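You operate a simulated robot arm through the tools that you are given. There is no shell and no other tool.

Carry out the task below with a simulated two-armed robot. There is one attempt and no reset: what you move stays moved.

JOB
Press the cork coaster once on LOW and leave it on the pad.
Fine: swing the head clear, turn the heat dial off, leave the switch on.

Only the result counts: the job must be done as asked and must still hold three seconds after the hand-in. Knocking over, shifting, dropping, spilling or breaking anything else fails it.

ROBOT AND FRAMES
Two 7-joint arms with fingered hands on one trunk that stands fixed in place. Base frame: the origin is at the foot of the trunk, x ahead of it, y to its left, z up; the work surface is at about z = 84. Lengths are in cm, angles in degrees, forces in N, time in s.
The left shoulder is at [3, 11.9, 106.9], the right one opposite. With the tool pointing down near the work surface each hand reaches from about 36 to 78 cm from the base axis, measured 20 degrees to its own side. Payload 3.8 kg a hand.
The tool frame of a hand sits at the grasp point between the pads (the TCP): z along the fingers, y along the line on which they close. The tips reach 2.5 cm beyond it. The gripper opens to 8.8 cm; its body begins 2.9 cm behind the TCP. The gripper is a hand of 4 fingers: y runs from the thumb to the fingers, the wrist lies at [-1.3, -10.6, -17.4] in the tool frame.
Orientation is told as [roll, pitch, yaw] about the base's x, y, z axes, in that order, counted from this pose: with the fingers straight down and the wrist toward the robot, the tool's x, y and z point along [0, 1, 0], [1, 0, 0] and [0, 0, -1] of the base frame.

CONTROLS
- The arms move only by the tool apply_moves. It takes "left_deltas", "right_deltas" or both (then of equal length, played together; a hand with none holds still); each is a list that holds one entry, the list of rows, each a list of 6 numbers: the shift along the tool's x, y, z in cm, then the turn, a rotation vector about the tool's x, y, z in degrees. In form: [[[x, y, z, wx, wy, wz], ...]]. A call has 1 to 20 rows; each row is the pose to reach, as a shift and turn from the pose commanded when the call began, along the tool's axes at that moment. Each row takes 0.2 s and may step no farther than 5 cm and 8.6 degrees from the row before; otherwise, the whole call is refused. Where a pose cannot be reached the arm comes as near as it can. A force on the tool above 40 N (or 10 N above the force at the start of the call, whichever is more), or a blocked arm, ends the call early, and 0.2 s more pass. In this call time passes only in rows, and 0.2 s behind the last. It gives the time, the measured TCP pose, the force on the tool (base axes), the opening and the grip force at its end, in the units of the frame above (readings bear some noise), with the torque about the TCP (base axes, N m) and any sound that the robot's microphone picked up, and new pictures: "views" is both (left out), scene, wrist or none (wrist: the cameras of the hands that moved).
- Cameras (640 x 400 px; columns grow to the right, rows downward): "scene" is now at [5.18, -2.01, 163.16]; the picture's right is [-0.20, -0.98, 0.00], its down [-0.72, 0.15, -0.68] and it looks along [0.67, -0.14, -0.73] (base axes); focal length 334 px, centre (320, 200). "left" rides on the left gripper at [-6.4, -8.3, -9.8] in its tool frame; the picture's right is [-0.62, -0.37, 0.69], its down [0.71, -0.63, 0.30] and it looks along [0.32, 0.68, 0.65] (tool axes); focal length 265 px, centre (320, 200). "right" rides on the right gripper at [6.4, -8.3, -9.8] in its tool frame; the picture's right is [-0.62, 0.37, -0.69], its down [-0.71, -0.63, 0.30] and it looks along [-0.32, 0.68, 0.65] (tool axes); focal length 265 px, centre (320, 200). There is no depth. A picture from a camera that has moved, and an enlarged one, comes with that camera's place and axes in the base frame and with its lens. The place of the scene camera against the robot may be out by one fixed shift of up to 1.8 cm in any direction.
- lift_body(by): moves the trunk up (or, below 0, down) by that many cm; the arms and the scene camera ride with it, the base frame stays. It gives what a move gives, with no picture.
- finger_targets(index, middle, ring, thumb_bend, thumb_turn, hand): sets how far each is bent, from 0 (flat) to 1 (curled in); at 0.3 the hand is open as for a grip, at 0.7 the pads meet at the TCP. One left out holds its place. A second passes; each finger stops where it meets its share of the squeeze, and holds until it gets a number again. It is the only way to open and close the hand. It gives what a move gives, with no picture; readings hold the bend of each and the force on the fingers (four entries, about 0 where the hand has none), thumb and palm. thumb_turn goes from beside the hand (0) to across from the fingers (1), as for a grip.
- turn_head(pan, tilt): turns the head with the scene camera to pan (to the left, within 120 degrees either way) and tilt (down, from -29 to 69), counted from straight ahead of the robot. It gives what a move gives, and a new picture of the scene camera.
- close_up(camera, box): a new picture of the part [left, top, right, bottom] of that camera's present view, enlarged. The clock stands still meanwhile.
- sign_off(): hands the job in; it is judged then, once.

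Nothing tells you positions but the pictures and the camera data. Unless the task says otherwise, let go and move clear before handing in.

The tools are called after "Emit:" as a command line: name --argument value ..., lists and objects as JSON in quotes. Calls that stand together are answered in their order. apply_moves: Moves the arms, as the interface text tells. Its arguments: {"type":"object","properties":{"left_deltas":{"type":"array"},"right_deltas":{"type":"array"},"views":{"type":"string","enum":["both","scene","wrist","none"]}},"required":[]} The other tools are called the same way: lift_body (by) moves the trunk up or down; finger_targets (index, middle, ring, thumb_bend, thumb_turn, hand) moves the fingers one by one; turn_head (pan, tilt) turns the head that bears the scene camera; close_up (camera, box) takes an enlarged picture of a part of a camera's view; sign_off () hands the job in.

At the start:

```text
time: 0.0
left_tool_pos: [52.1, 21.16, 128.54]
left_tool_rot: [0.0, 0.0, -0.1]
left_force: [-0.4, -1.1, -0.1]
left_moment: [-0.01, 0.02, 0.0]
left_gripper_width: 8.77
left_gripper_force: 0.1
left_shape: jaw
left_bend: [0.3, 0.3, 0.3, 0.3, 0.98]
left_finger forces: [0.1, 0.1, 0.1, 0.0, 0.0, 0.0]
right_tool_pos: [53.55, -28.59, 130.22]
right_tool_rot: [0.0, 0.0, 0.0]
right_force: [0.1, -0.2, 0.6]
right_moment: [0.0, -0.03, 0.02]
right_gripper_width: 8.77
right_gripper_force: 0.0
right_shape: jaw
right_bend: [0.3, 0.3, 0.3, 0.3, 0.98]
right_finger forces: [0.0, 0.1, 0.0, 0.0, 0.0, 0.1]
trunk travel left (down, up): [-22.5, 36.5]
head pan, tilt (commanded): [-11.5, 47.0]
```

scene: 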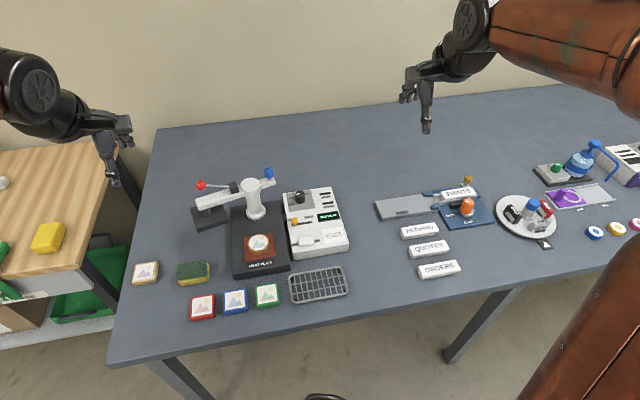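
right: 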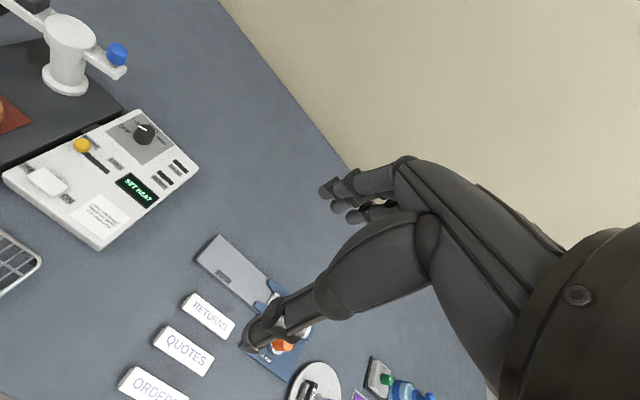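
left: 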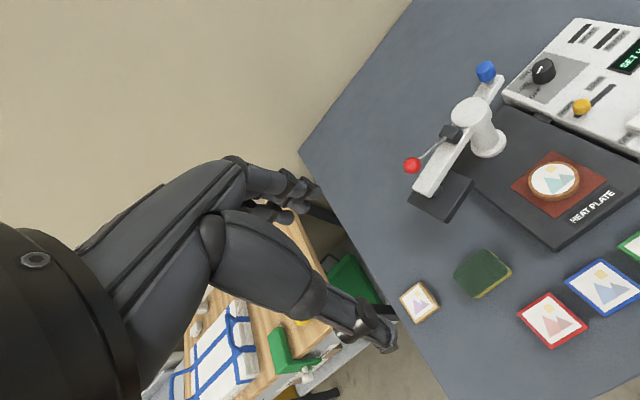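

I see a swing-head heat press at the left with a control box (dial, slider, display) and a round cork coaster already on the pad. I'll look closer at the parts before moving.

Emit:
close_up --camera "scene" --box '[170, 150, 370, 275]'

Emit:
close_up --camera "scene" --box '[275, 180, 355, 260]'

Emit:
close_up --camera "left" --box '[380, 0, 640, 260]'

Emit:
close_up --camera "right" --box '[0, 90, 220, 260]'

```text
3.20 times, centred on (270, 212) of scene
camera zoom: at [5.18, -2.01, 163.16], right [-0.2, -0.98, 0.0], down [-0.72, 0.15, -0.68], along [0.67, -0.14, -0.73], focal length 1068 px, centre (480, 160)
```

zoom: 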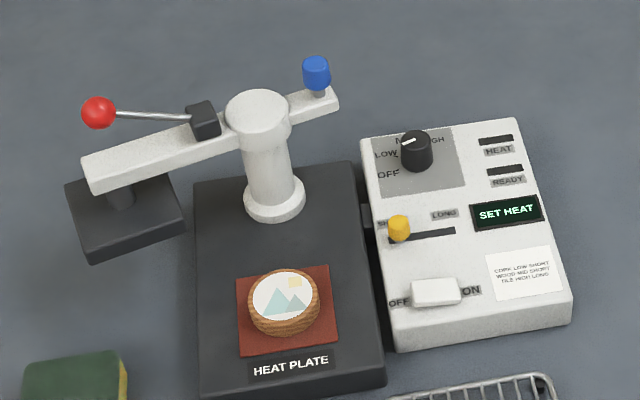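

```text
5.00 times, centred on (315, 220) of scene
camera zoom: at [5.18, -2.01, 163.16], right [-0.2, -0.98, 0.0], down [-0.72, 0.15, -0.68], along [0.67, -0.14, -0.73], focal length 1668 px, centre (345, 100)
```

zoom: 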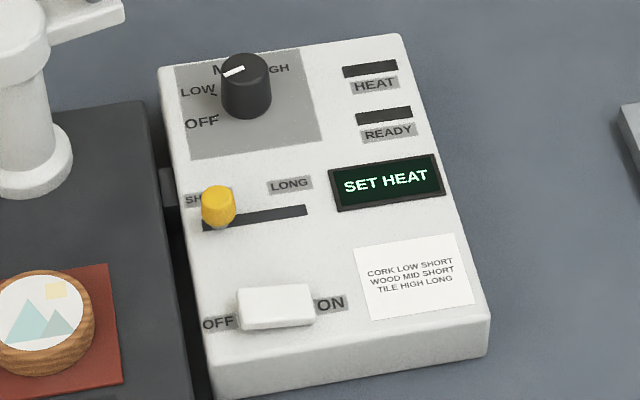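

```text
1.54 times, centred on (510, 130) of left
camera zoom: at [43.79, 14.79, 138.43], right [-0.37, -0.62, -0.69], down [-0.63, 0.71, -0.3], along [0.68, 0.32, -0.65], focal length 408 px, centre (28, 308)
```

zoom: 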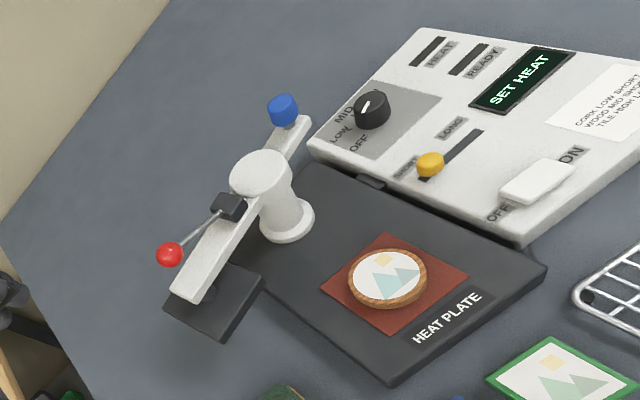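

```text
2.35 times, centred on (110, 175) of right
camera zoom: at [45.18, -22.29, 140.11], right [0.37, -0.62, 0.69], down [-0.63, -0.71, -0.3], along [0.68, -0.32, -0.65], focal length 624 px, centre (814, 259)
```

zoom: 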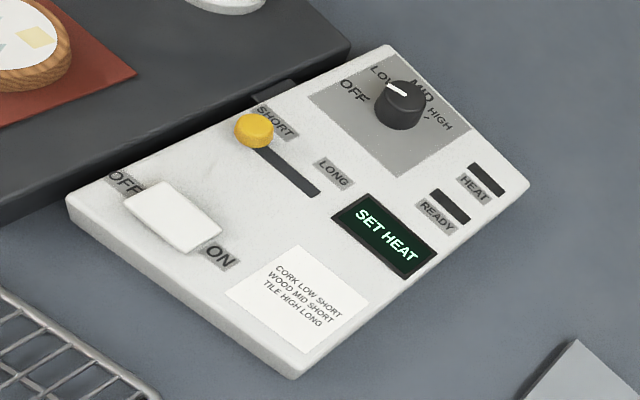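

The display reads "SET HEAT", the slider sits at SHORT and the dial pointer seems near OFF/LOW. I'll zoom in more on the dial, the switch and the head mechanism to settle their states.

Emit:
close_up --camera "left" --box '[495, 40, 595, 120]'

Emit:
close_up --camera "right" --box '[100, 100, 200, 170]'

Emit:
close_up --camera "left" --box '[395, 55, 525, 225]'

Emit:
close_up --camera "right" --box '[0, 150, 110, 230]'

Emit:
close_up --camera "scene" --box '[180, 160, 290, 230]'

```text
5.00 times, centred on (545, 80) of left
camera zoom: at [43.79, 14.79, 138.43], right [-0.37, -0.62, -0.69], down [-0.63, 0.71, -0.3], along [0.68, 0.32, -0.65], focal length 1327 px, centre (-805, 800)
```

zoom: 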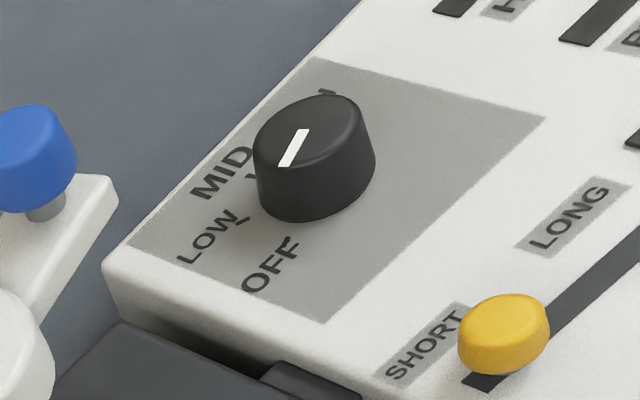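

```text
5.71 times, centred on (150, 135) of right
camera zoom: at [45.18, -22.29, 140.11], right [0.37, -0.62, 0.69], down [-0.63, -0.71, -0.3], along [0.68, -0.32, -0.65], focal length 1517 px, centre (1291, 571)
```

zoom: 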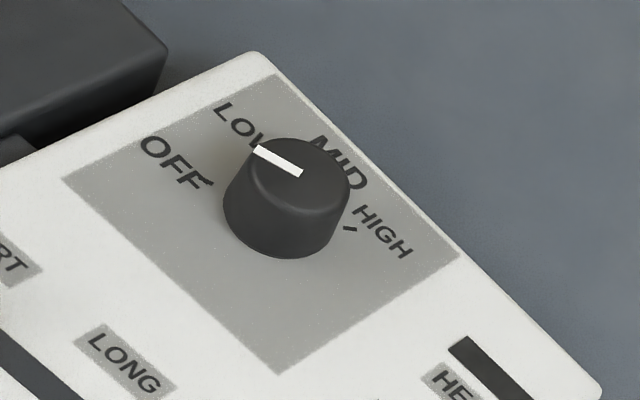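

```text
2.35 times, centred on (460, 140) of left
camera zoom: at [43.79, 14.79, 138.43], right [-0.37, -0.62, -0.69], down [-0.63, 0.71, -0.3], along [0.68, 0.32, -0.65], focal length 624 px, centre (-9, 341)
```

zoom: 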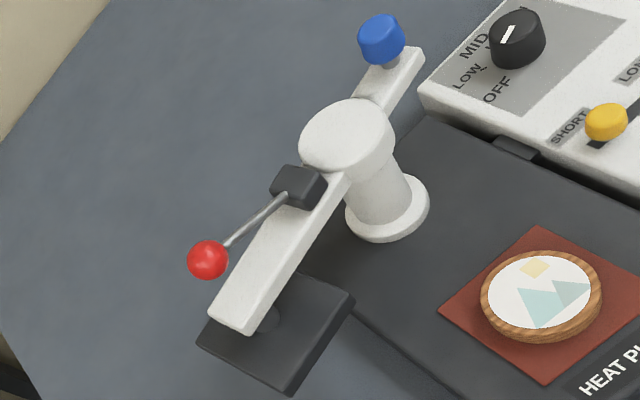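

```text
5.00 times, centred on (55, 190) of right
camera zoom: at [45.18, -22.29, 140.11], right [0.37, -0.62, 0.69], down [-0.63, -0.71, -0.3], along [0.68, -0.32, -0.65], focal length 1327 px, centre (1645, 250)
```

zoom: 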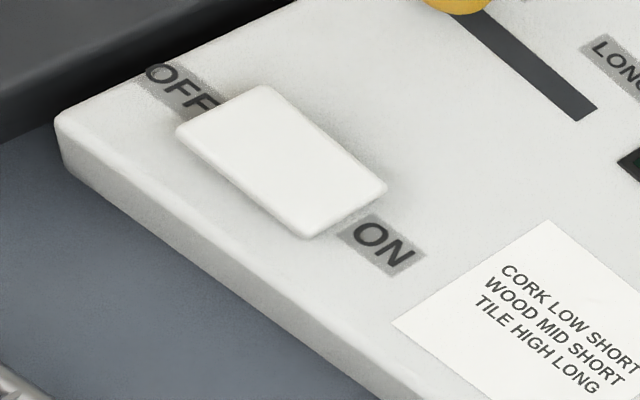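

```text
5.71 times, centred on (235, 195) of scene
camera zoom: at [5.18, -2.01, 163.16], right [-0.2, -0.98, 0.0], down [-0.72, 0.15, -0.68], along [0.67, -0.14, -0.73], focal length 1906 px, centre (806, 229)
```

zoom: 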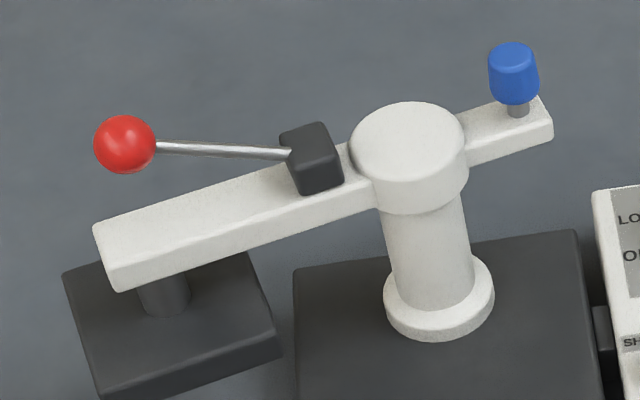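

The dial pointer lies at OFF (about 16° toward me from the left), with LOW about 50–60° clockwise. I place the dial's top at about (73.9, -9.4, 91), the post at (72, 4), the red ball near (67, 15, 106) and the blue knob near (74, -1.4, 101). I'll bring the right hand above the dial with its wrist turned out, then look again.

Emit:
apply_moves --right_deltas '[[[2.1, 2.2, 2.4, 0, 0, -6], [4.2, 4.4, 4.8, 0, 0, -12], [6.3, 6.6, 7.2, 0, 0, -18], [8.4, 8.8, 9.6, 0, 0, -24], [10.5, 11, 12, 0, 0, -30], [12.6, 13.2, 14.4, 0, 0, -30], [14.8, 15.6, 16.8, 0, 0, -30], [17, 18, 19.2, 0, 0, -30], [19, 19.5, 21, 0, 0, -30]]]' --views "both"

```text
time: 2.0
left_tool_pos: [52.2, 21.26, 128.53]
left_tool_rot: [-0.1, -0.1, 0.0]
left_force: [-0.1, -0.4, -0.3]
left_moment: [0.0, -0.02, -0.02]
left_gripper_width: 8.74
left_gripper_force: 0.1
left_shape: jaw
left_bend: [0.3, 0.3, 0.3, 0.3, 0.98]
left_finger forces: [0.1, 0.0, 0.0, 0.1, 0.0, 0.1]
right_tool_pos: [73.09, -9.69, 109.2]
right_tool_rot: [0.1, -0.1, 30.0]
right_force: [0.3, -0.2, 0.1]
right_moment: [-0.02, -0.01, -0.01]
right_gripper_width: 8.74
right_gripper_force: 0.1
right_shape: jaw
right_bend: [0.3, 0.3, 0.3, 0.3, 0.98]
right_finger forces: [0.1, 0.0, 0.0, 0.0, 0.1, 0.0]
trunk travel left (down, up): [-22.5, 36.5]
head pan, tilt (commanded): [-11.5, 47.0]
camera scene: at [5.28, -1.91, 163.16], right [-0.2, -0.98, 0.0], down [-0.72, 0.15, -0.68], along [0.67, -0.14, -0.73], focal length 334 px, centre (320, 200)
camera right: at [62.67, -8.23, 118.99], right [0.63, -0.35, 0.69], down [-0.19, -0.93, -0.3], along [0.75, 0.06, -0.65], focal length 265 px, centre (320, 200)
```

scene: 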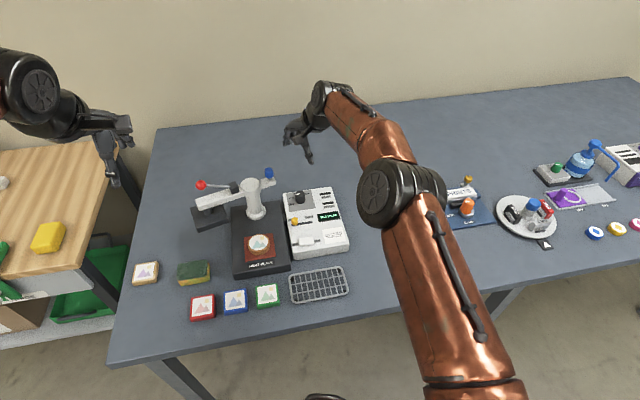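
right: 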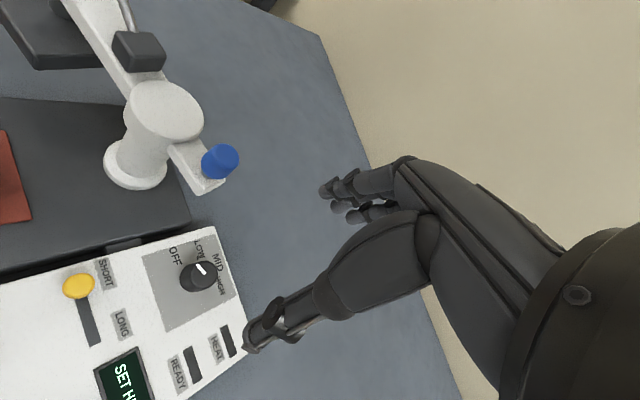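

The right hand is above and just beyond the dial. I'll zoom in to refine the dial's place and the tick angles.

Emit:
close_up --camera "right" --box '[140, 230, 260, 330]'

Emit:
close_up --camera "right" --box '[90, 70, 250, 200]'

```text
4.00 times, centred on (200, 280) of right
camera zoom: at [62.67, -8.23, 118.99], right [0.63, -0.35, 0.69], down [-0.19, -0.93, -0.3], along [0.75, 0.06, -0.65], focal length 1062 px, centre (800, -120)
```

zoom: 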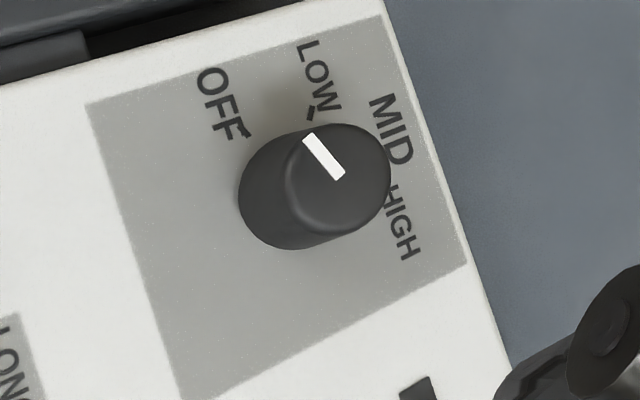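

```text
3.08 times, centred on (170, 135) of right
camera zoom: at [62.67, -8.23, 118.99], right [0.63, -0.35, 0.69], down [-0.19, -0.93, -0.3], along [0.75, 0.06, -0.65], focal length 817 px, centre (782, 400)
```

zoom: 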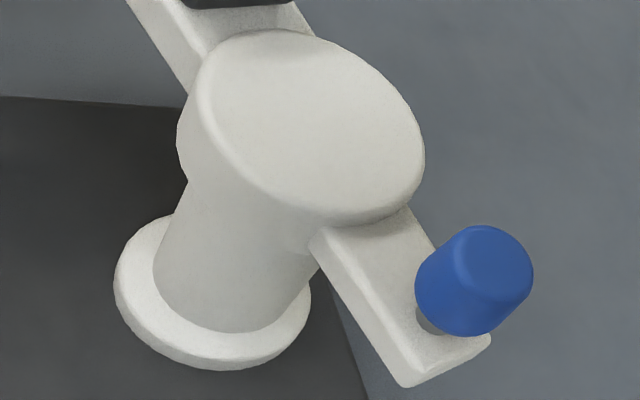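

The pointer is on OFF (azimuth ≈110°) and LOW is about 53° clockwise; the dial's centre is about (74.0, -9.45), top 91.2, panel 88.3. I'll centre over it and descend to just above the knob.

Emit:
apply_moves --right_deltas '[[[-0.2, 0.5, 3, 0, 0, 0], [-0.35, 0.9, 6, 0, 0, 0], [-0.35, 0.9, 9, 0, 0, 0], [-0.35, 0.9, 12, 0, 0, 0], [-0.35, 0.9, 14.7, 0, 0, 0]]]' --views "both"

```text
time: 3.2
left_tool_pos: [52.15, 21.2, 128.68]
left_tool_rot: [-0.1, 0.0, 0.0]
left_force: [0.5, -0.5, 0.0]
left_moment: [0.0, 0.01, -0.01]
left_gripper_width: 8.78
left_gripper_force: 0.1
left_shape: jaw
left_bend: [0.3, 0.3, 0.3, 0.3, 0.98]
left_finger forces: [0.1, 0.0, 0.1, 0.1, 0.0, 0.0]
right_tool_pos: [72.9, -9.72, 94.55]
right_tool_rot: [0.0, 0.0, 29.9]
right_force: [0.7, -0.8, 0.1]
right_moment: [0.0, -0.04, -0.02]
right_gripper_width: 8.75
right_gripper_force: 0.1
right_shape: jaw
right_bend: [0.3, 0.3, 0.3, 0.3, 0.98]
right_finger forces: [0.1, 0.0, 0.1, 0.1, 0.0, 0.0]
right hand out of reach, approached as far as the arm can: row 4, 5
trunk travel left (down, up): [-22.5, 36.5]
head pan, tilt (commanded): [-11.5, 47.0]
camera scene: at [5.17, -2.09, 163.17], right [-0.2, -0.98, 0.0], down [-0.72, 0.15, -0.68], along [0.67, -0.14, -0.73], focal length 334 px, centre (320, 200)
camera right: at [62.44, -8.33, 104.48], right [0.63, -0.35, 0.69], down [-0.19, -0.93, -0.31], along [0.75, 0.06, -0.65], focal length 265 px, centre (320, 200)
```

scene: 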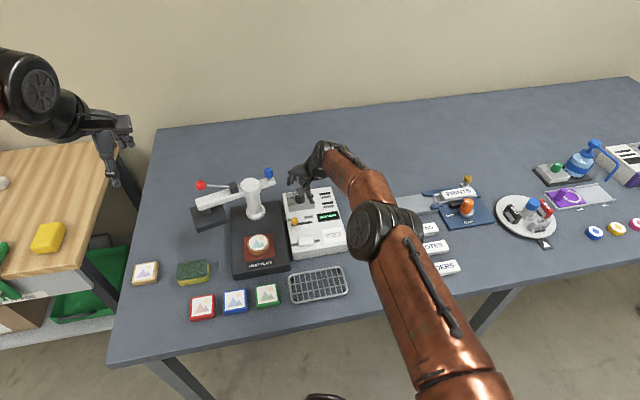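
right: 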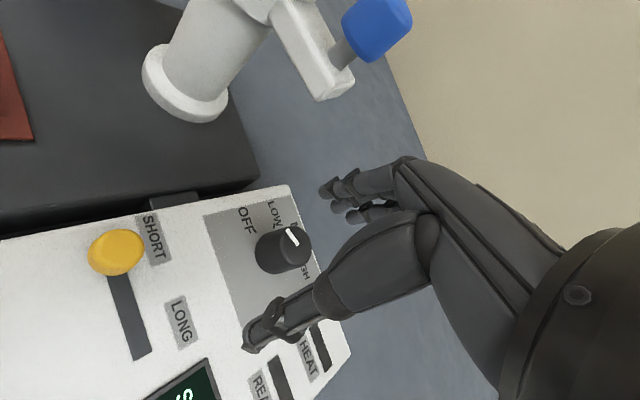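

The arm is at the edge of its reach here, about 1 cm short. Tilting the hand so the fingers point slightly forward brings the wrist back within reach, so I'll do that and re-centre above the knob.

Emit:
apply_moves --right_deltas '[[[0, 0, -0.5, -4, 0, 1.5], [0, 0.3, -0.5, -8, 0, 3], [-0.3, 1.0, -0.3, -10, 0, 3]]]' --views "wrist"

```text
time: 4.0
left_tool_pos: [52.24, 21.31, 128.46]
left_tool_rot: [-0.1, 0.0, 0.0]
left_force: [0.0, 0.6, -0.6]
left_moment: [0.01, 0.0, 0.02]
left_gripper_width: 8.75
left_gripper_force: 0.0
left_shape: jaw
left_bend: [0.3, 0.3, 0.3, 0.3, 0.98]
left_finger forces: [0.0, 0.0, 0.0, 0.0, 0.0, 0.1]
right_tool_pos: [73.97, -9.33, 94.93]
right_tool_rot: [0.3, -10.0, 27.0]
right_force: [0.8, -1.3, -0.5]
right_moment: [0.01, -0.01, 0.01]
right_gripper_width: 8.75
right_gripper_force: 0.0
right_shape: jaw
right_bend: [0.3, 0.3, 0.3, 0.3, 0.98]
right_finger forces: [0.1, 0.0, 0.1, 0.1, 0.0, 0.1]
trunk travel left (down, up): [-22.5, 36.5]
head pan, tilt (commanded): [-11.5, 47.0]
camera right: at [62.19, -8.28, 103.25], right [0.5, -0.45, 0.74], down [-0.18, -0.89, -0.41], along [0.85, 0.07, -0.53], focal length 265 px, centre (320, 200)
```

right: 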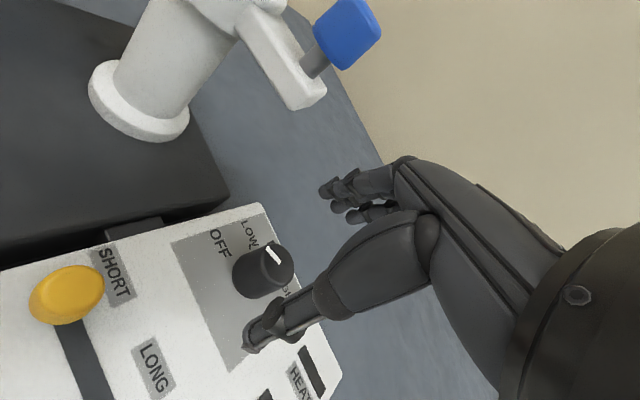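

The hand is now centred over the dial with a 10° tilt. I'll lower it so the finger pads sit around the knob.

Emit:
apply_moves --right_deltas '[[[0, -0.5, 1.5, 0, 0, 0], [0, -0.93, 2.6, 0, 0, 0], [0, -0.93, 2.95, 0, 0, 0]]]' --views "wrist"

Emit:
close_up --camera "scene" --box '[255, 130, 355, 215]'

```text
time: 4.8
left_tool_pos: [52.18, 21.2, 128.56]
left_tool_rot: [0.0, 0.0, 0.0]
left_force: [-0.7, -0.2, -0.4]
left_moment: [0.0, 0.02, -0.01]
left_gripper_width: 8.76
left_gripper_force: 0.1
left_shape: jaw
left_bend: [0.3, 0.3, 0.3, 0.3, 0.98]
left_finger forces: [0.1, 0.0, 0.0, 0.0, 0.0, 0.1]
right_tool_pos: [73.68, -9.61, 91.84]
right_tool_rot: [0.2, -10.0, 27.0]
right_force: [0.2, 0.1, 0.0]
right_moment: [0.0, -0.01, 0.0]
right_gripper_width: 8.78
right_gripper_force: 0.1
right_shape: jaw
right_bend: [0.3, 0.3, 0.3, 0.3, 0.98]
right_finger forces: [0.1, 0.1, 0.1, 0.0, 0.0, 0.0]
trunk travel left (down, up): [-22.5, 36.5]
head pan, tilt (commanded): [-11.5, 47.0]
camera right: at [61.81, -8.47, 100.23], right [0.5, -0.45, 0.74], down [-0.18, -0.89, -0.41], along [0.85, 0.07, -0.53], focal length 265 px, centre (320, 200)
```

right: 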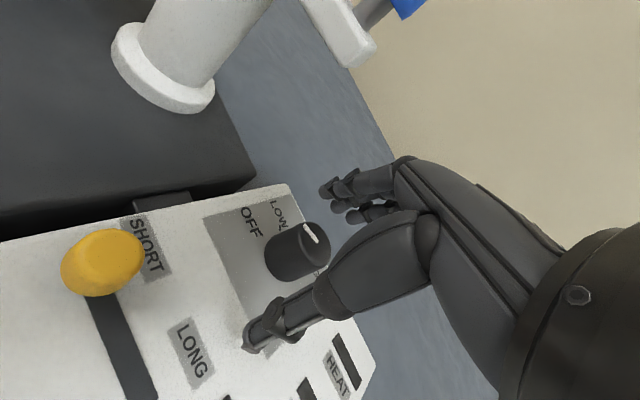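

```text
4.71 times, centred on (305, 172) of scene
camera zoom: at [5.21, -1.99, 163.16], right [-0.2, -0.98, 0.0], down [-0.72, 0.15, -0.68], along [0.67, -0.14, -0.73], focal length 1570 px, centre (391, 329)
```

zoom: 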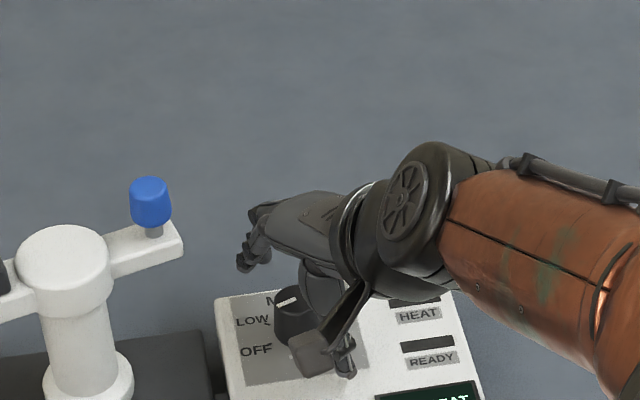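

The pads straddle the knob with no contact force yet. I'll close the fingers on it.

Emit:
finger_targets --hand "right" --index 0.65 --middle 0.65 --ring 0.65 --thumb_bend 0.65

Emit:
close_up --camera "right" --box '[200, 150, 400, 380]'

Emit:
close_up --camera "scene" --box '[255, 130, 355, 215]'

```text
time: 5.8
left_tool_pos: [52.18, 21.3, 128.44]
left_tool_rot: [0.0, -0.1, 0.0]
left_force: [0.2, 0.4, 0.8]
left_moment: [-0.02, -0.01, -0.01]
left_gripper_width: 8.78
left_gripper_force: 0.0
left_shape: jaw
left_bend: [0.3, 0.3, 0.3, 0.3, 0.98]
left_finger forces: [0.0, 0.1, 0.1, 0.0, 0.0, 0.0]
right_tool_pos: [73.63, -9.61, 91.99]
right_tool_rot: [0.3, -10.0, 26.9]
right_force: [6.1, 2.9, 1.8]
right_moment: [0.06, -0.09, 0.03]
right_gripper_width: 1.99
right_gripper_force: 5.4
right_shape: fingers
right_bend: [0.59, 0.6, 0.65, 0.62, 0.97]
right_finger forces: [4.1, 4.7, 0.1, 0.0, 2.2, 0.1]
trunk travel left (down, up): [-22.5, 36.5]
head pan, tilt (commanded): [-11.5, 47.0]
```

```text
1.74 times, centred on (300, 265) of right
camera zoom: at [61.87, -8.4, 100.24], right [0.5, -0.45, 0.74], down [-0.18, -0.89, -0.41], along [0.85, 0.07, -0.53], focal length 462 px, centre (355, 87)
```

zoom: 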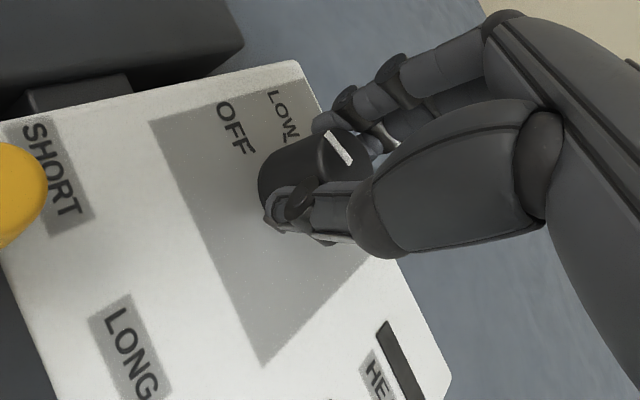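

```text
4.71 times, centred on (305, 172) of scene
camera zoom: at [5.28, -1.95, 163.16], right [-0.2, -0.98, 0.0], down [-0.72, 0.15, -0.68], along [0.67, -0.14, -0.73], focal length 1570 px, centre (391, 329)
```

zoom: 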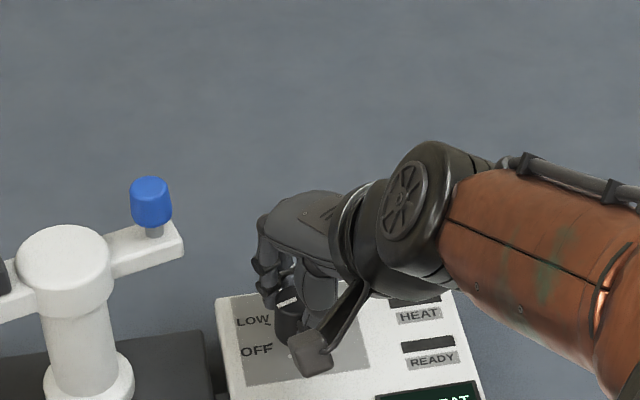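

The index, middle finger and thumb hold the knob. I'll turn the hand 53° clockwise about the dial's vertical axis toward LOW.

Emit:
apply_moves --right_deltas '[[[0.03, 0.1, 0.02, 0, -1.3, 7.5], [0.06, 0.11, 0.02, 0, -2.6, 14.9], [0.09, 0.12, 0.02, 0, -3.95, 22.4], [0.12, 0.13, 0.02, 0, -5.3, 29.8], [0.15, 0.15, 0.03, 0, -6.6, 37.3], [0.17, 0.17, 0.03, 0, -7.9, 44.7], [0.19, 0.19, 0.03, 0, -9.2, 52.2]]]' --views "both"

Emit:
close_up --camera "scene" --box '[255, 130, 355, 240]'

Emit:
close_up --camera "right" --box '[150, 150, 400, 380]'

```text
time: 7.4
left_tool_pos: [52.19, 21.32, 128.53]
left_tool_rot: [0.0, -0.1, 0.0]
left_force: [-0.3, 0.1, 0.2]
left_moment: [0.0, 0.0, -0.01]
left_gripper_width: 8.76
left_gripper_force: 0.0
left_shape: jaw
left_bend: [0.3, 0.3, 0.3, 0.3, 0.98]
left_finger forces: [0.0, 0.0, 0.1, 0.0, 0.0, 0.0]
right_tool_pos: [73.63, -9.36, 91.98]
right_tool_rot: [0.1, -9.8, -26.1]
right_force: [5.4, 1.5, 3.5]
right_moment: [0.03, -0.14, 0.05]
right_gripper_width: 1.99
right_gripper_force: 5.6
right_shape: fingers
right_bend: [0.58, 0.6, 0.65, 0.62, 0.96]
right_finger forces: [4.9, 3.0, 0.0, 0.1, 3.6, 0.0]
trunk travel left (down, up): [-22.5, 36.5]
head pan, tilt (commanded): [-11.5, 47.0]
camera scene: at [5.27, -1.98, 163.16], right [-0.2, -0.98, 0.0], down [-0.72, 0.15, -0.68], along [0.67, -0.14, -0.73], focal length 334 px, centre (320, 200)
camera right: at [67.6, 0.78, 100.24], right [-0.05, -0.67, 0.74], down [-0.82, -0.39, -0.41], along [0.56, -0.63, -0.53], focal length 265 px, centre (320, 200)
```

scene: 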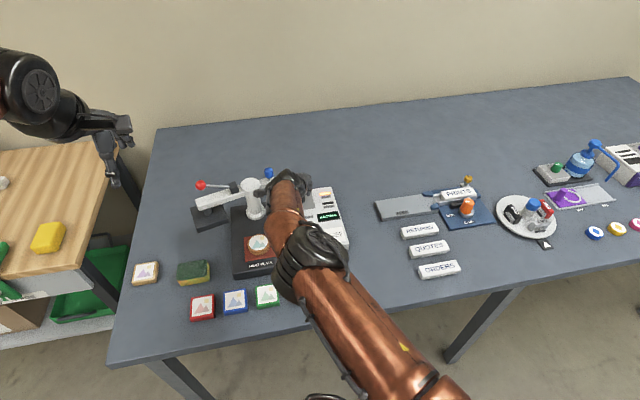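
right: 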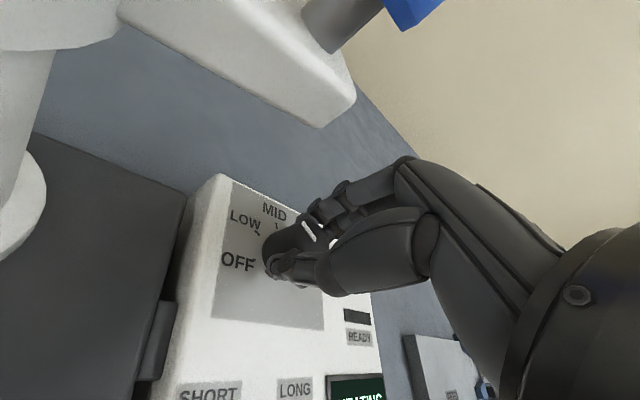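

```text
3.64 times, centred on (305, 185) of scene
camera zoom: at [5.27, -1.98, 163.16], right [-0.2, -0.98, 0.0], down [-0.72, 0.15, -0.68], along [0.67, -0.14, -0.73], focal length 1213 px, centre (374, 254)
```

zoom: 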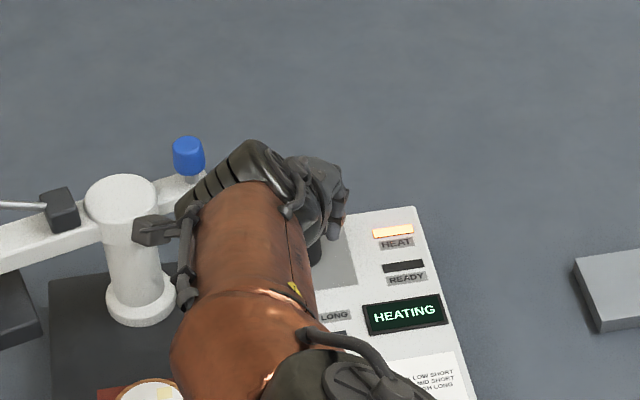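

```text
1.74 times, centred on (275, 265) of right
camera zoom: at [67.6, 0.78, 100.24], right [-0.05, -0.67, 0.74], down [-0.82, -0.39, -0.41], along [0.56, -0.63, -0.53], focal length 462 px, centre (398, 87)
```

zoom: 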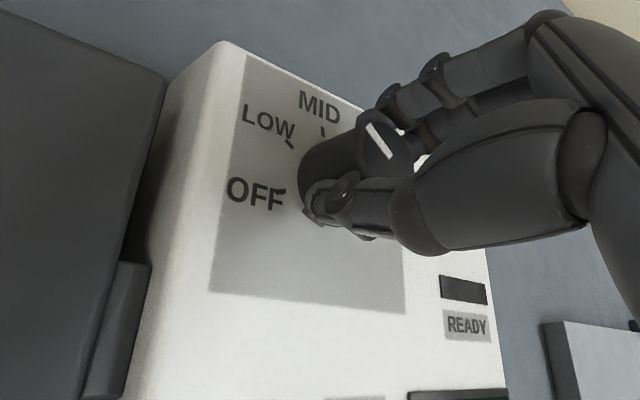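

The display shows HEATING with the HEAT lamp lit, and the pointer sits on the LOW tick. I'll release the knob.

Emit:
finger_targets --hand "right" --index 0.3 --middle 0.3 --ring 0.3 --thumb_bend 0.3

Emit:
close_up --camera "right" --box '[150, 150, 400, 380]'

```text
time: 8.4
left_tool_pos: [52.19, 21.23, 128.6]
left_tool_rot: [0.0, 0.0, -0.1]
left_force: [0.5, 0.5, 0.3]
left_moment: [0.02, 0.0, 0.02]
left_gripper_width: 8.75
left_gripper_force: 0.0
left_shape: jaw
left_bend: [0.3, 0.3, 0.3, 0.3, 0.98]
left_finger forces: [0.0, 0.1, 0.0, 0.1, 0.1, 0.0]
right_tool_pos: [73.71, -9.3, 91.87]
right_tool_rot: [0.0, -9.8, -26.0]
right_force: [0.2, -1.0, 0.8]
right_moment: [0.03, -0.03, -0.01]
right_gripper_width: 8.41
right_gripper_force: 0.0
right_shape: fingers
right_bend: [0.3, 0.3, 0.3, 0.3, 0.97]
right_finger forces: [0.0, 0.1, 0.0, 0.0, 0.0, 0.0]
trunk travel left (down, up): [-22.5, 36.5]
head pan, tilt (commanded): [-11.5, 47.0]
```

```text
1.74 times, centred on (275, 265) of right
camera zoom: at [67.54, 0.72, 100.23], right [-0.05, -0.67, 0.74], down [-0.82, -0.39, -0.41], along [0.56, -0.63, -0.53], focal length 462 px, centre (398, 87)
```

zoom: 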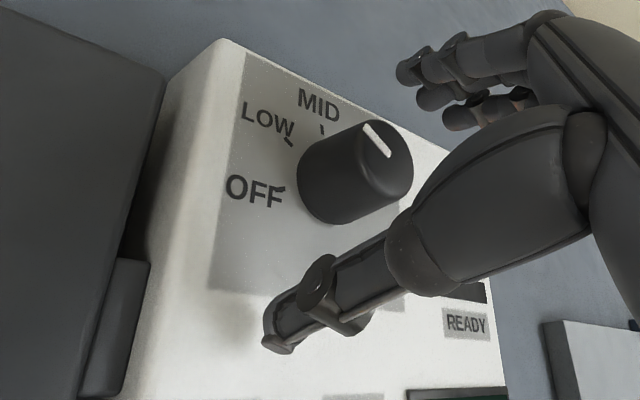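

The knob stayed on LOW after release. I'll back the right hand straight off, then park it up to the right, clear of the camera's view.

Emit:
apply_moves --right_deltas '[[[0, 0, -4, 0, 0, 0], [0, 0, -8, 0, 0, 0], [0, 0, -12, 0, 0, 0], [-3, -1, -15, 0, 0, 0], [-6, -2, -18, 0, 0, 0], [-9, -3, -21, 0, 0, 0], [-12, -4, -24, 0, 0, 0], [-15, -5, -27, 0, 0, 0], [-18, -6, -30, 0, 0, 0], [-21, -7, -33, 0, 0, 0]]]' --views "both"

Emit:
close_up --camera "scene" --box '[170, 150, 370, 275]'

Emit:
close_up --camera "left" --box '[380, 40, 640, 220]'

```text
time: 10.6
left_tool_pos: [52.03, 21.23, 128.47]
left_tool_rot: [0.1, 0.0, 0.1]
left_force: [-0.7, -1.1, -0.3]
left_moment: [-0.02, -0.02, 0.01]
left_gripper_width: 8.75
left_gripper_force: 0.1
left_shape: jaw
left_bend: [0.3, 0.3, 0.3, 0.3, 0.98]
left_finger forces: [0.0, 0.1, 0.0, 0.0, 0.1, 0.1]
right_tool_pos: [52.98, -22.9, 123.16]
right_tool_rot: [0.2, -9.7, -26.0]
right_force: [0.4, 1.0, 0.2]
right_moment: [0.03, -0.03, -0.04]
right_gripper_width: 8.44
right_gripper_force: 0.1
right_shape: fingers
right_bend: [0.3, 0.3, 0.3, 0.3, 0.97]
right_finger forces: [0.0, 0.0, 0.0, 0.0, 0.0, 0.0]
trunk travel left (down, up): [-22.5, 36.5]
head pan, tilt (commanded): [-11.5, 47.0]
camera scene: at [5.05, -2.07, 163.17], right [-0.2, -0.98, 0.0], down [-0.72, 0.15, -0.68], along [0.67, -0.14, -0.73], focal length 334 px, centre (320, 200)
camera right: at [46.83, -12.68, 131.46], right [-0.05, -0.67, 0.74], down [-0.82, -0.39, -0.41], along [0.56, -0.63, -0.53], focal length 265 px, centre (320, 200)
```

scene: 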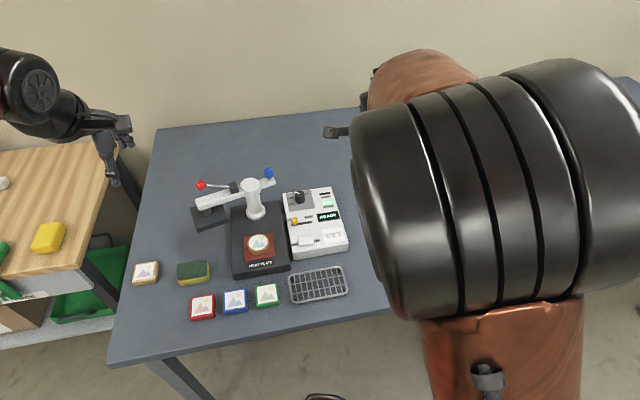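
right: 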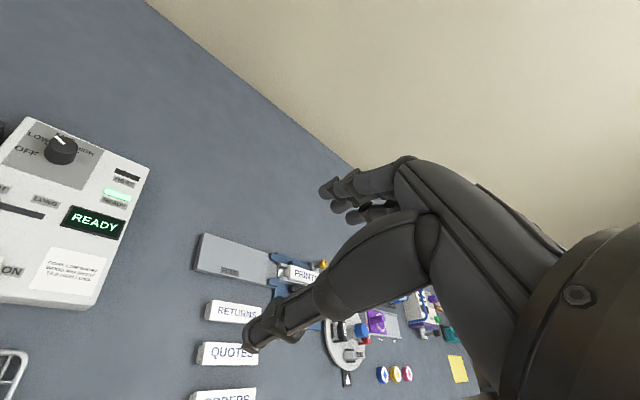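

```text
3.20 times, centred on (270, 212) of scene
camera zoom: at [5.05, -2.07, 163.17], right [-0.2, -0.98, 0.0], down [-0.72, 0.15, -0.68], along [0.67, -0.14, -0.73], focal length 1068 px, centre (480, 160)
```

zoom: 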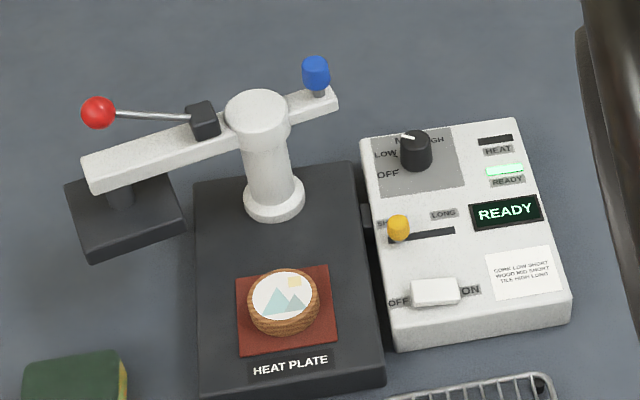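

```text
2.22 times, centred on (510, 130) of left
camera zoom: at [43.67, 14.73, 138.48], right [-0.37, -0.62, -0.69], down [-0.63, 0.71, -0.3], along [0.68, 0.32, -0.65], focal length 590 px, centre (-102, 356)
```

zoom: 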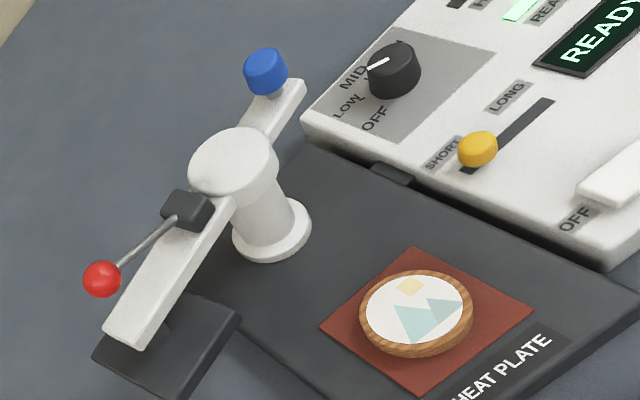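

READY is lit with the dial on LOW and the slider on SHORT, matching the card for cork. Next I'll bring the left hand above the red ball to measure the lever closely before swinging the head.

Emit:
apply_moves --left_deltas '[[[-1.1, 2.6, 2.8, 0, 0, -4], [-2.2, 5.2, 5.6, 0, 0, -8], [-3.4, 7.9, 8.4, 0, 0, -12], [-4.5, 10.6, 11.2, 0, 0, -16], [-5.7, 13.2, 14, 0, 0, -20]]]' --views "both"

Emit:
close_up --camera "left" --box '[200, 100, 640, 400]'

Emit:
close_up --camera "scene" --box '[170, 120, 370, 245]'

```text
time: 11.8
left_tool_pos: [65.55, 15.54, 114.49]
left_tool_rot: [0.0, -0.1, 20.1]
left_force: [-0.2, 0.6, -0.3]
left_moment: [-0.01, 0.01, 0.01]
left_gripper_width: 8.78
left_gripper_force: 0.0
left_shape: jaw
left_bend: [0.3, 0.3, 0.3, 0.3, 0.98]
left_finger forces: [0.0, 0.0, 0.0, 0.1, 0.0, 0.1]
right_tool_pos: [53.19, -22.76, 123.1]
right_tool_rot: [0.1, -9.7, -26.0]
right_force: [0.4, 0.3, -0.3]
right_moment: [0.0, -0.01, -0.02]
right_gripper_width: 8.46
right_gripper_force: 0.1
right_shape: fingers
right_bend: [0.3, 0.3, 0.3, 0.3, 0.97]
right_finger forces: [0.0, 0.0, 0.1, 0.0, 0.0, 0.0]
trunk travel left (down, up): [-22.5, 36.5]
head pan, tilt (commanded): [-11.5, 47.0]
camera scene: at [5.35, -2.08, 163.15], right [-0.2, -0.98, 0.0], down [-0.72, 0.15, -0.68], along [0.67, -0.14, -0.73], focal length 334 px, centre (320, 200)
camera left: at [59.85, 6.54, 124.26], right [-0.13, -0.71, -0.69], down [-0.84, 0.46, -0.3], along [0.53, 0.54, -0.65], focal length 265 px, centre (320, 200)
```

scene: 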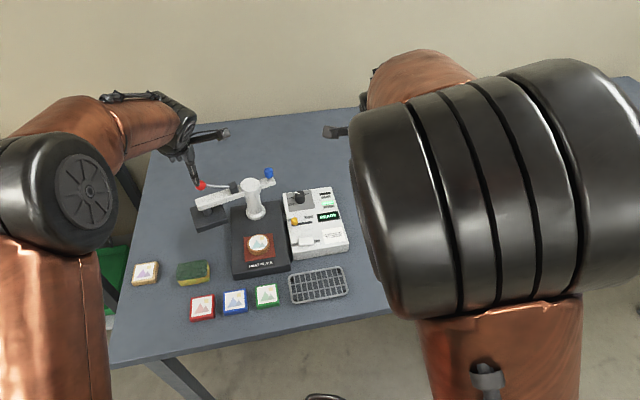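
left: 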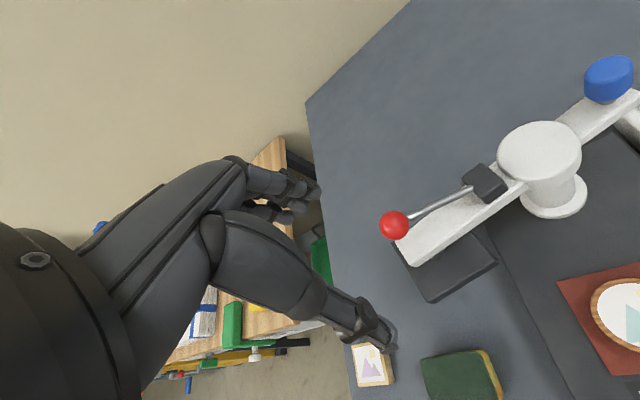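

```text
1.33 times, centred on (420, 250) of left
camera zoom: at [59.85, 6.54, 124.26], right [-0.13, -0.71, -0.69], down [-0.84, 0.46, -0.3], along [0.53, 0.54, -0.65], focal length 354 px, centre (187, 133)
```

zoom: 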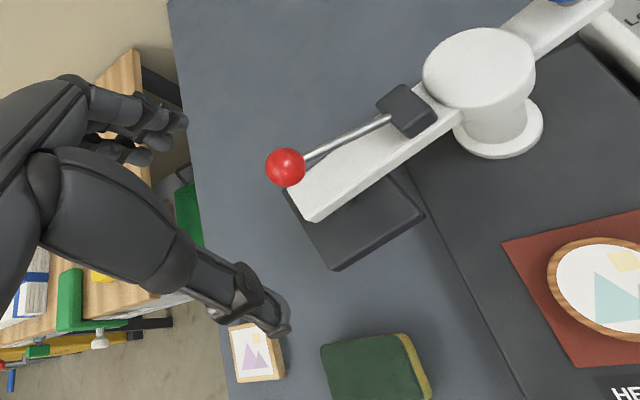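

```text
3.20 times, centred on (270, 182) of scene
camera zoom: at [5.35, -2.08, 163.15], right [-0.2, -0.98, 0.0], down [-0.72, 0.15, -0.68], along [0.67, -0.14, -0.73], focal length 1068 px, centre (480, 256)
```

zoom: 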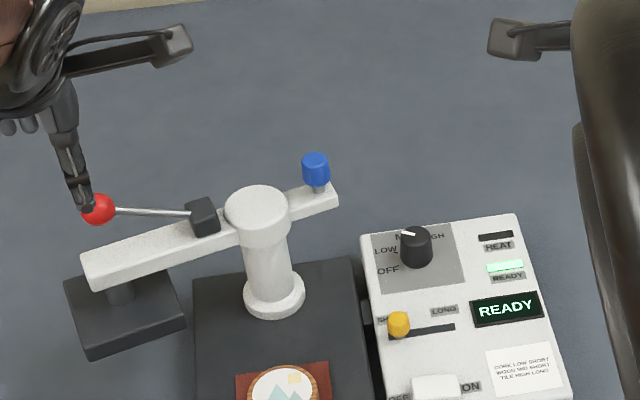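

I triangulate the ball at about (69.2, 15.4, 104.4) and the post axis at (72.1, 3.8), so the arm's azimuth is about 105° and the pad lies at about 180°. I'll lower the left hand so thumb and fingers cage the ball without touching it.

Emit:
apply_moves --left_deltas '[[[-0.7, 1.7, 0, 0, 0, 0], [-1.38, 3.4, 0.5, 0, 0, 0], [-1.38, 3.4, 4, 0, 0, 0], [-1.38, 3.4, 6.5, 0, 0, 0]]]' --views "both"

Emit:
close_up --camera "scene" --box '[150, 120, 310, 220]'

Emit:
close_up --camera "left" --box '[220, 130, 460, 340]'

```text
time: 12.8
left_tool_pos: [69.15, 15.41, 108.08]
left_tool_rot: [0.0, 0.0, 20.0]
left_force: [0.3, -0.5, 0.4]
left_moment: [0.02, 0.02, -0.02]
left_gripper_width: 8.78
left_gripper_force: 0.1
left_shape: jaw
left_bend: [0.3, 0.3, 0.3, 0.3, 0.98]
left_finger forces: [0.0, 0.0, 0.0, 0.0, 0.0, 0.1]
right_tool_pos: [53.17, -22.68, 123.0]
right_tool_rot: [0.1, -9.7, -26.0]
right_force: [0.2, -0.2, 0.0]
right_moment: [-0.03, 0.0, 0.0]
right_gripper_width: 8.44
right_gripper_force: 0.1
right_shape: fingers
right_bend: [0.3, 0.3, 0.3, 0.3, 0.97]
right_finger forces: [0.0, 0.0, 0.0, 0.0, 0.0, 0.0]
trunk travel left (down, up): [-22.5, 36.5]
head pan, tilt (commanded): [-11.5, 47.0]
camera scene: at [5.26, -2.01, 163.16], right [-0.2, -0.98, 0.0], down [-0.72, 0.15, -0.68], along [0.67, -0.14, -0.73], focal length 334 px, centre (320, 200)
camera left: at [63.45, 6.5, 117.94], right [-0.13, -0.71, -0.69], down [-0.84, 0.46, -0.3], along [0.53, 0.54, -0.65], focal length 265 px, centre (320, 200)
```

scene: 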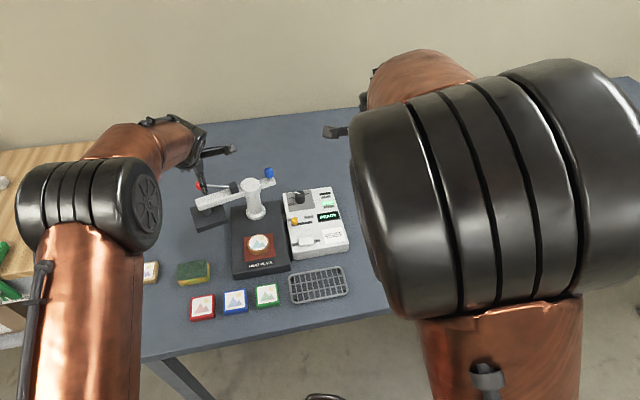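
left: 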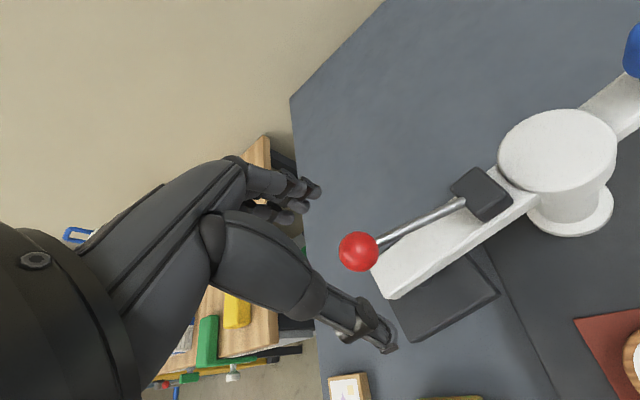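

```text
4.00 times, centred on (230, 170) of scene
camera zoom: at [5.26, -2.01, 163.16], right [-0.2, -0.98, 0.0], down [-0.72, 0.15, -0.68], along [0.67, -0.14, -0.73], focal length 1334 px, centre (680, 320)
```

zoom: 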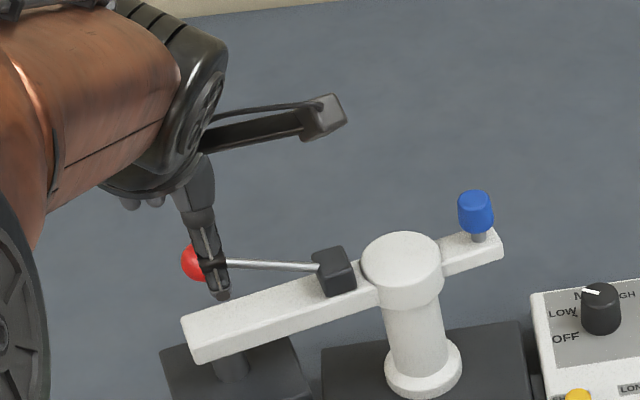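

```text
1.90 times, centred on (340, 235) of left
camera zoom: at [63.45, 6.5, 117.94], right [-0.13, -0.71, -0.69], down [-0.84, 0.46, -0.3], along [0.53, 0.54, -0.65], focal length 506 px, centre (282, 133)
```

zoom: 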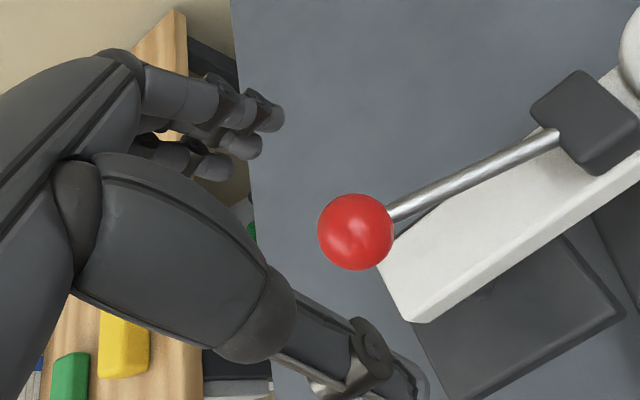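

The ball is at (69.25, 15.2, 104.4), well centred between thumb and fingers. I'll lower to ball height and then narrow the cage without gripping.

Emit:
apply_moves --left_deltas '[[[0, 0, 1.5, 0, 0, 0], [-0.1, 0, 2.8, 0, 0, 0]]]' --views "none"

Emit:
finger_targets --hand "left" --index 0.5 --middle 0.5 --ring 0.5 --thumb_bend 0.5

Emit:
close_up --camera "left" --box '[220, 130, 460, 340]'

Emit:
close_up --camera "scene" --box '[150, 120, 310, 220]'

```text
time: 13.4
left_tool_pos: [69.07, 15.38, 105.25]
left_tool_rot: [0.0, 0.0, 20.0]
left_force: [0.3, -0.3, -1.3]
left_moment: [0.04, -0.01, 0.02]
left_gripper_width: 8.8
left_gripper_force: 0.1
left_shape: jaw
left_bend: [0.3, 0.3, 0.3, 0.3, 0.98]
left_finger forces: [0.0, 0.0, 0.0, 0.1, 0.1, 0.1]
right_tool_pos: [53.06, -22.65, 123.12]
right_tool_rot: [0.2, -9.8, -26.0]
right_force: [0.3, 0.0, -0.3]
right_moment: [-0.01, 0.01, 0.01]
right_gripper_width: 8.46
right_gripper_force: 0.1
right_shape: fingers
right_bend: [0.3, 0.3, 0.3, 0.3, 0.97]
right_finger forces: [0.0, 0.1, 0.0, 0.0, 0.1, 0.1]
trunk travel left (down, up): [-22.5, 36.5]
head pan, tilt (commanded): [-11.5, 47.0]
```

```text
time: 14.4
left_tool_pos: [69.05, 15.24, 105.36]
left_tool_rot: [0.0, 0.0, 20.0]
left_force: [0.3, 0.0, -0.2]
left_moment: [-0.01, -0.02, 0.04]
left_gripper_width: 4.21
left_gripper_force: 0.0
left_shape: fingers
left_bend: [0.5, 0.5, 0.5, 0.5, 0.98]
left_finger forces: [0.0, 0.0, 0.0, 0.0, 0.0, 0.0]
right_tool_pos: [53.15, -22.69, 123.19]
right_tool_rot: [0.2, -9.8, -26.0]
right_force: [-0.2, 0.1, -0.4]
right_moment: [0.01, 0.02, 0.02]
right_gripper_width: 8.41
right_gripper_force: 0.1
right_shape: fingers
right_bend: [0.3, 0.3, 0.3, 0.3, 0.97]
right_finger forces: [0.1, 0.0, 0.1, 0.1, 0.0, 0.0]
trunk travel left (down, up): [-22.5, 36.5]
head pan, tilt (commanded): [-11.5, 47.0]
```

```text
1.90 times, centred on (340, 235) of left
camera zoom: at [63.39, 6.39, 115.11], right [-0.13, -0.71, -0.69], down [-0.84, 0.46, -0.3], along [0.53, 0.54, -0.65], focal length 506 px, centre (282, 133)
```

zoom: 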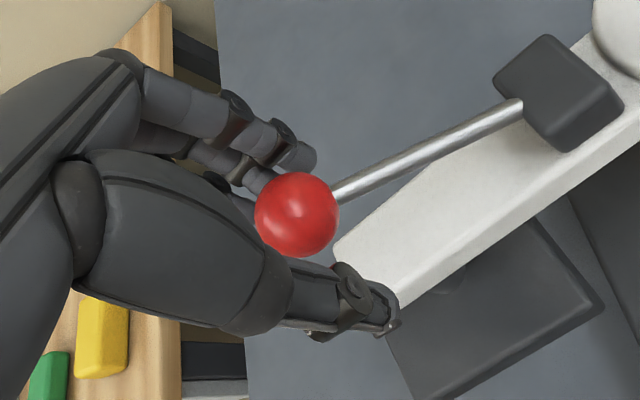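

```text
4.00 times, centred on (230, 170) of scene
camera zoom: at [5.19, -2.0, 163.16], right [-0.2, -0.98, 0.0], down [-0.72, 0.15, -0.68], along [0.67, -0.14, -0.73], focal length 1334 px, centre (680, 320)
```

zoom: 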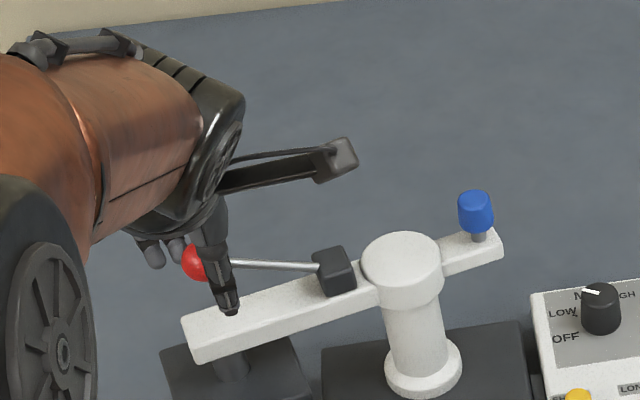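

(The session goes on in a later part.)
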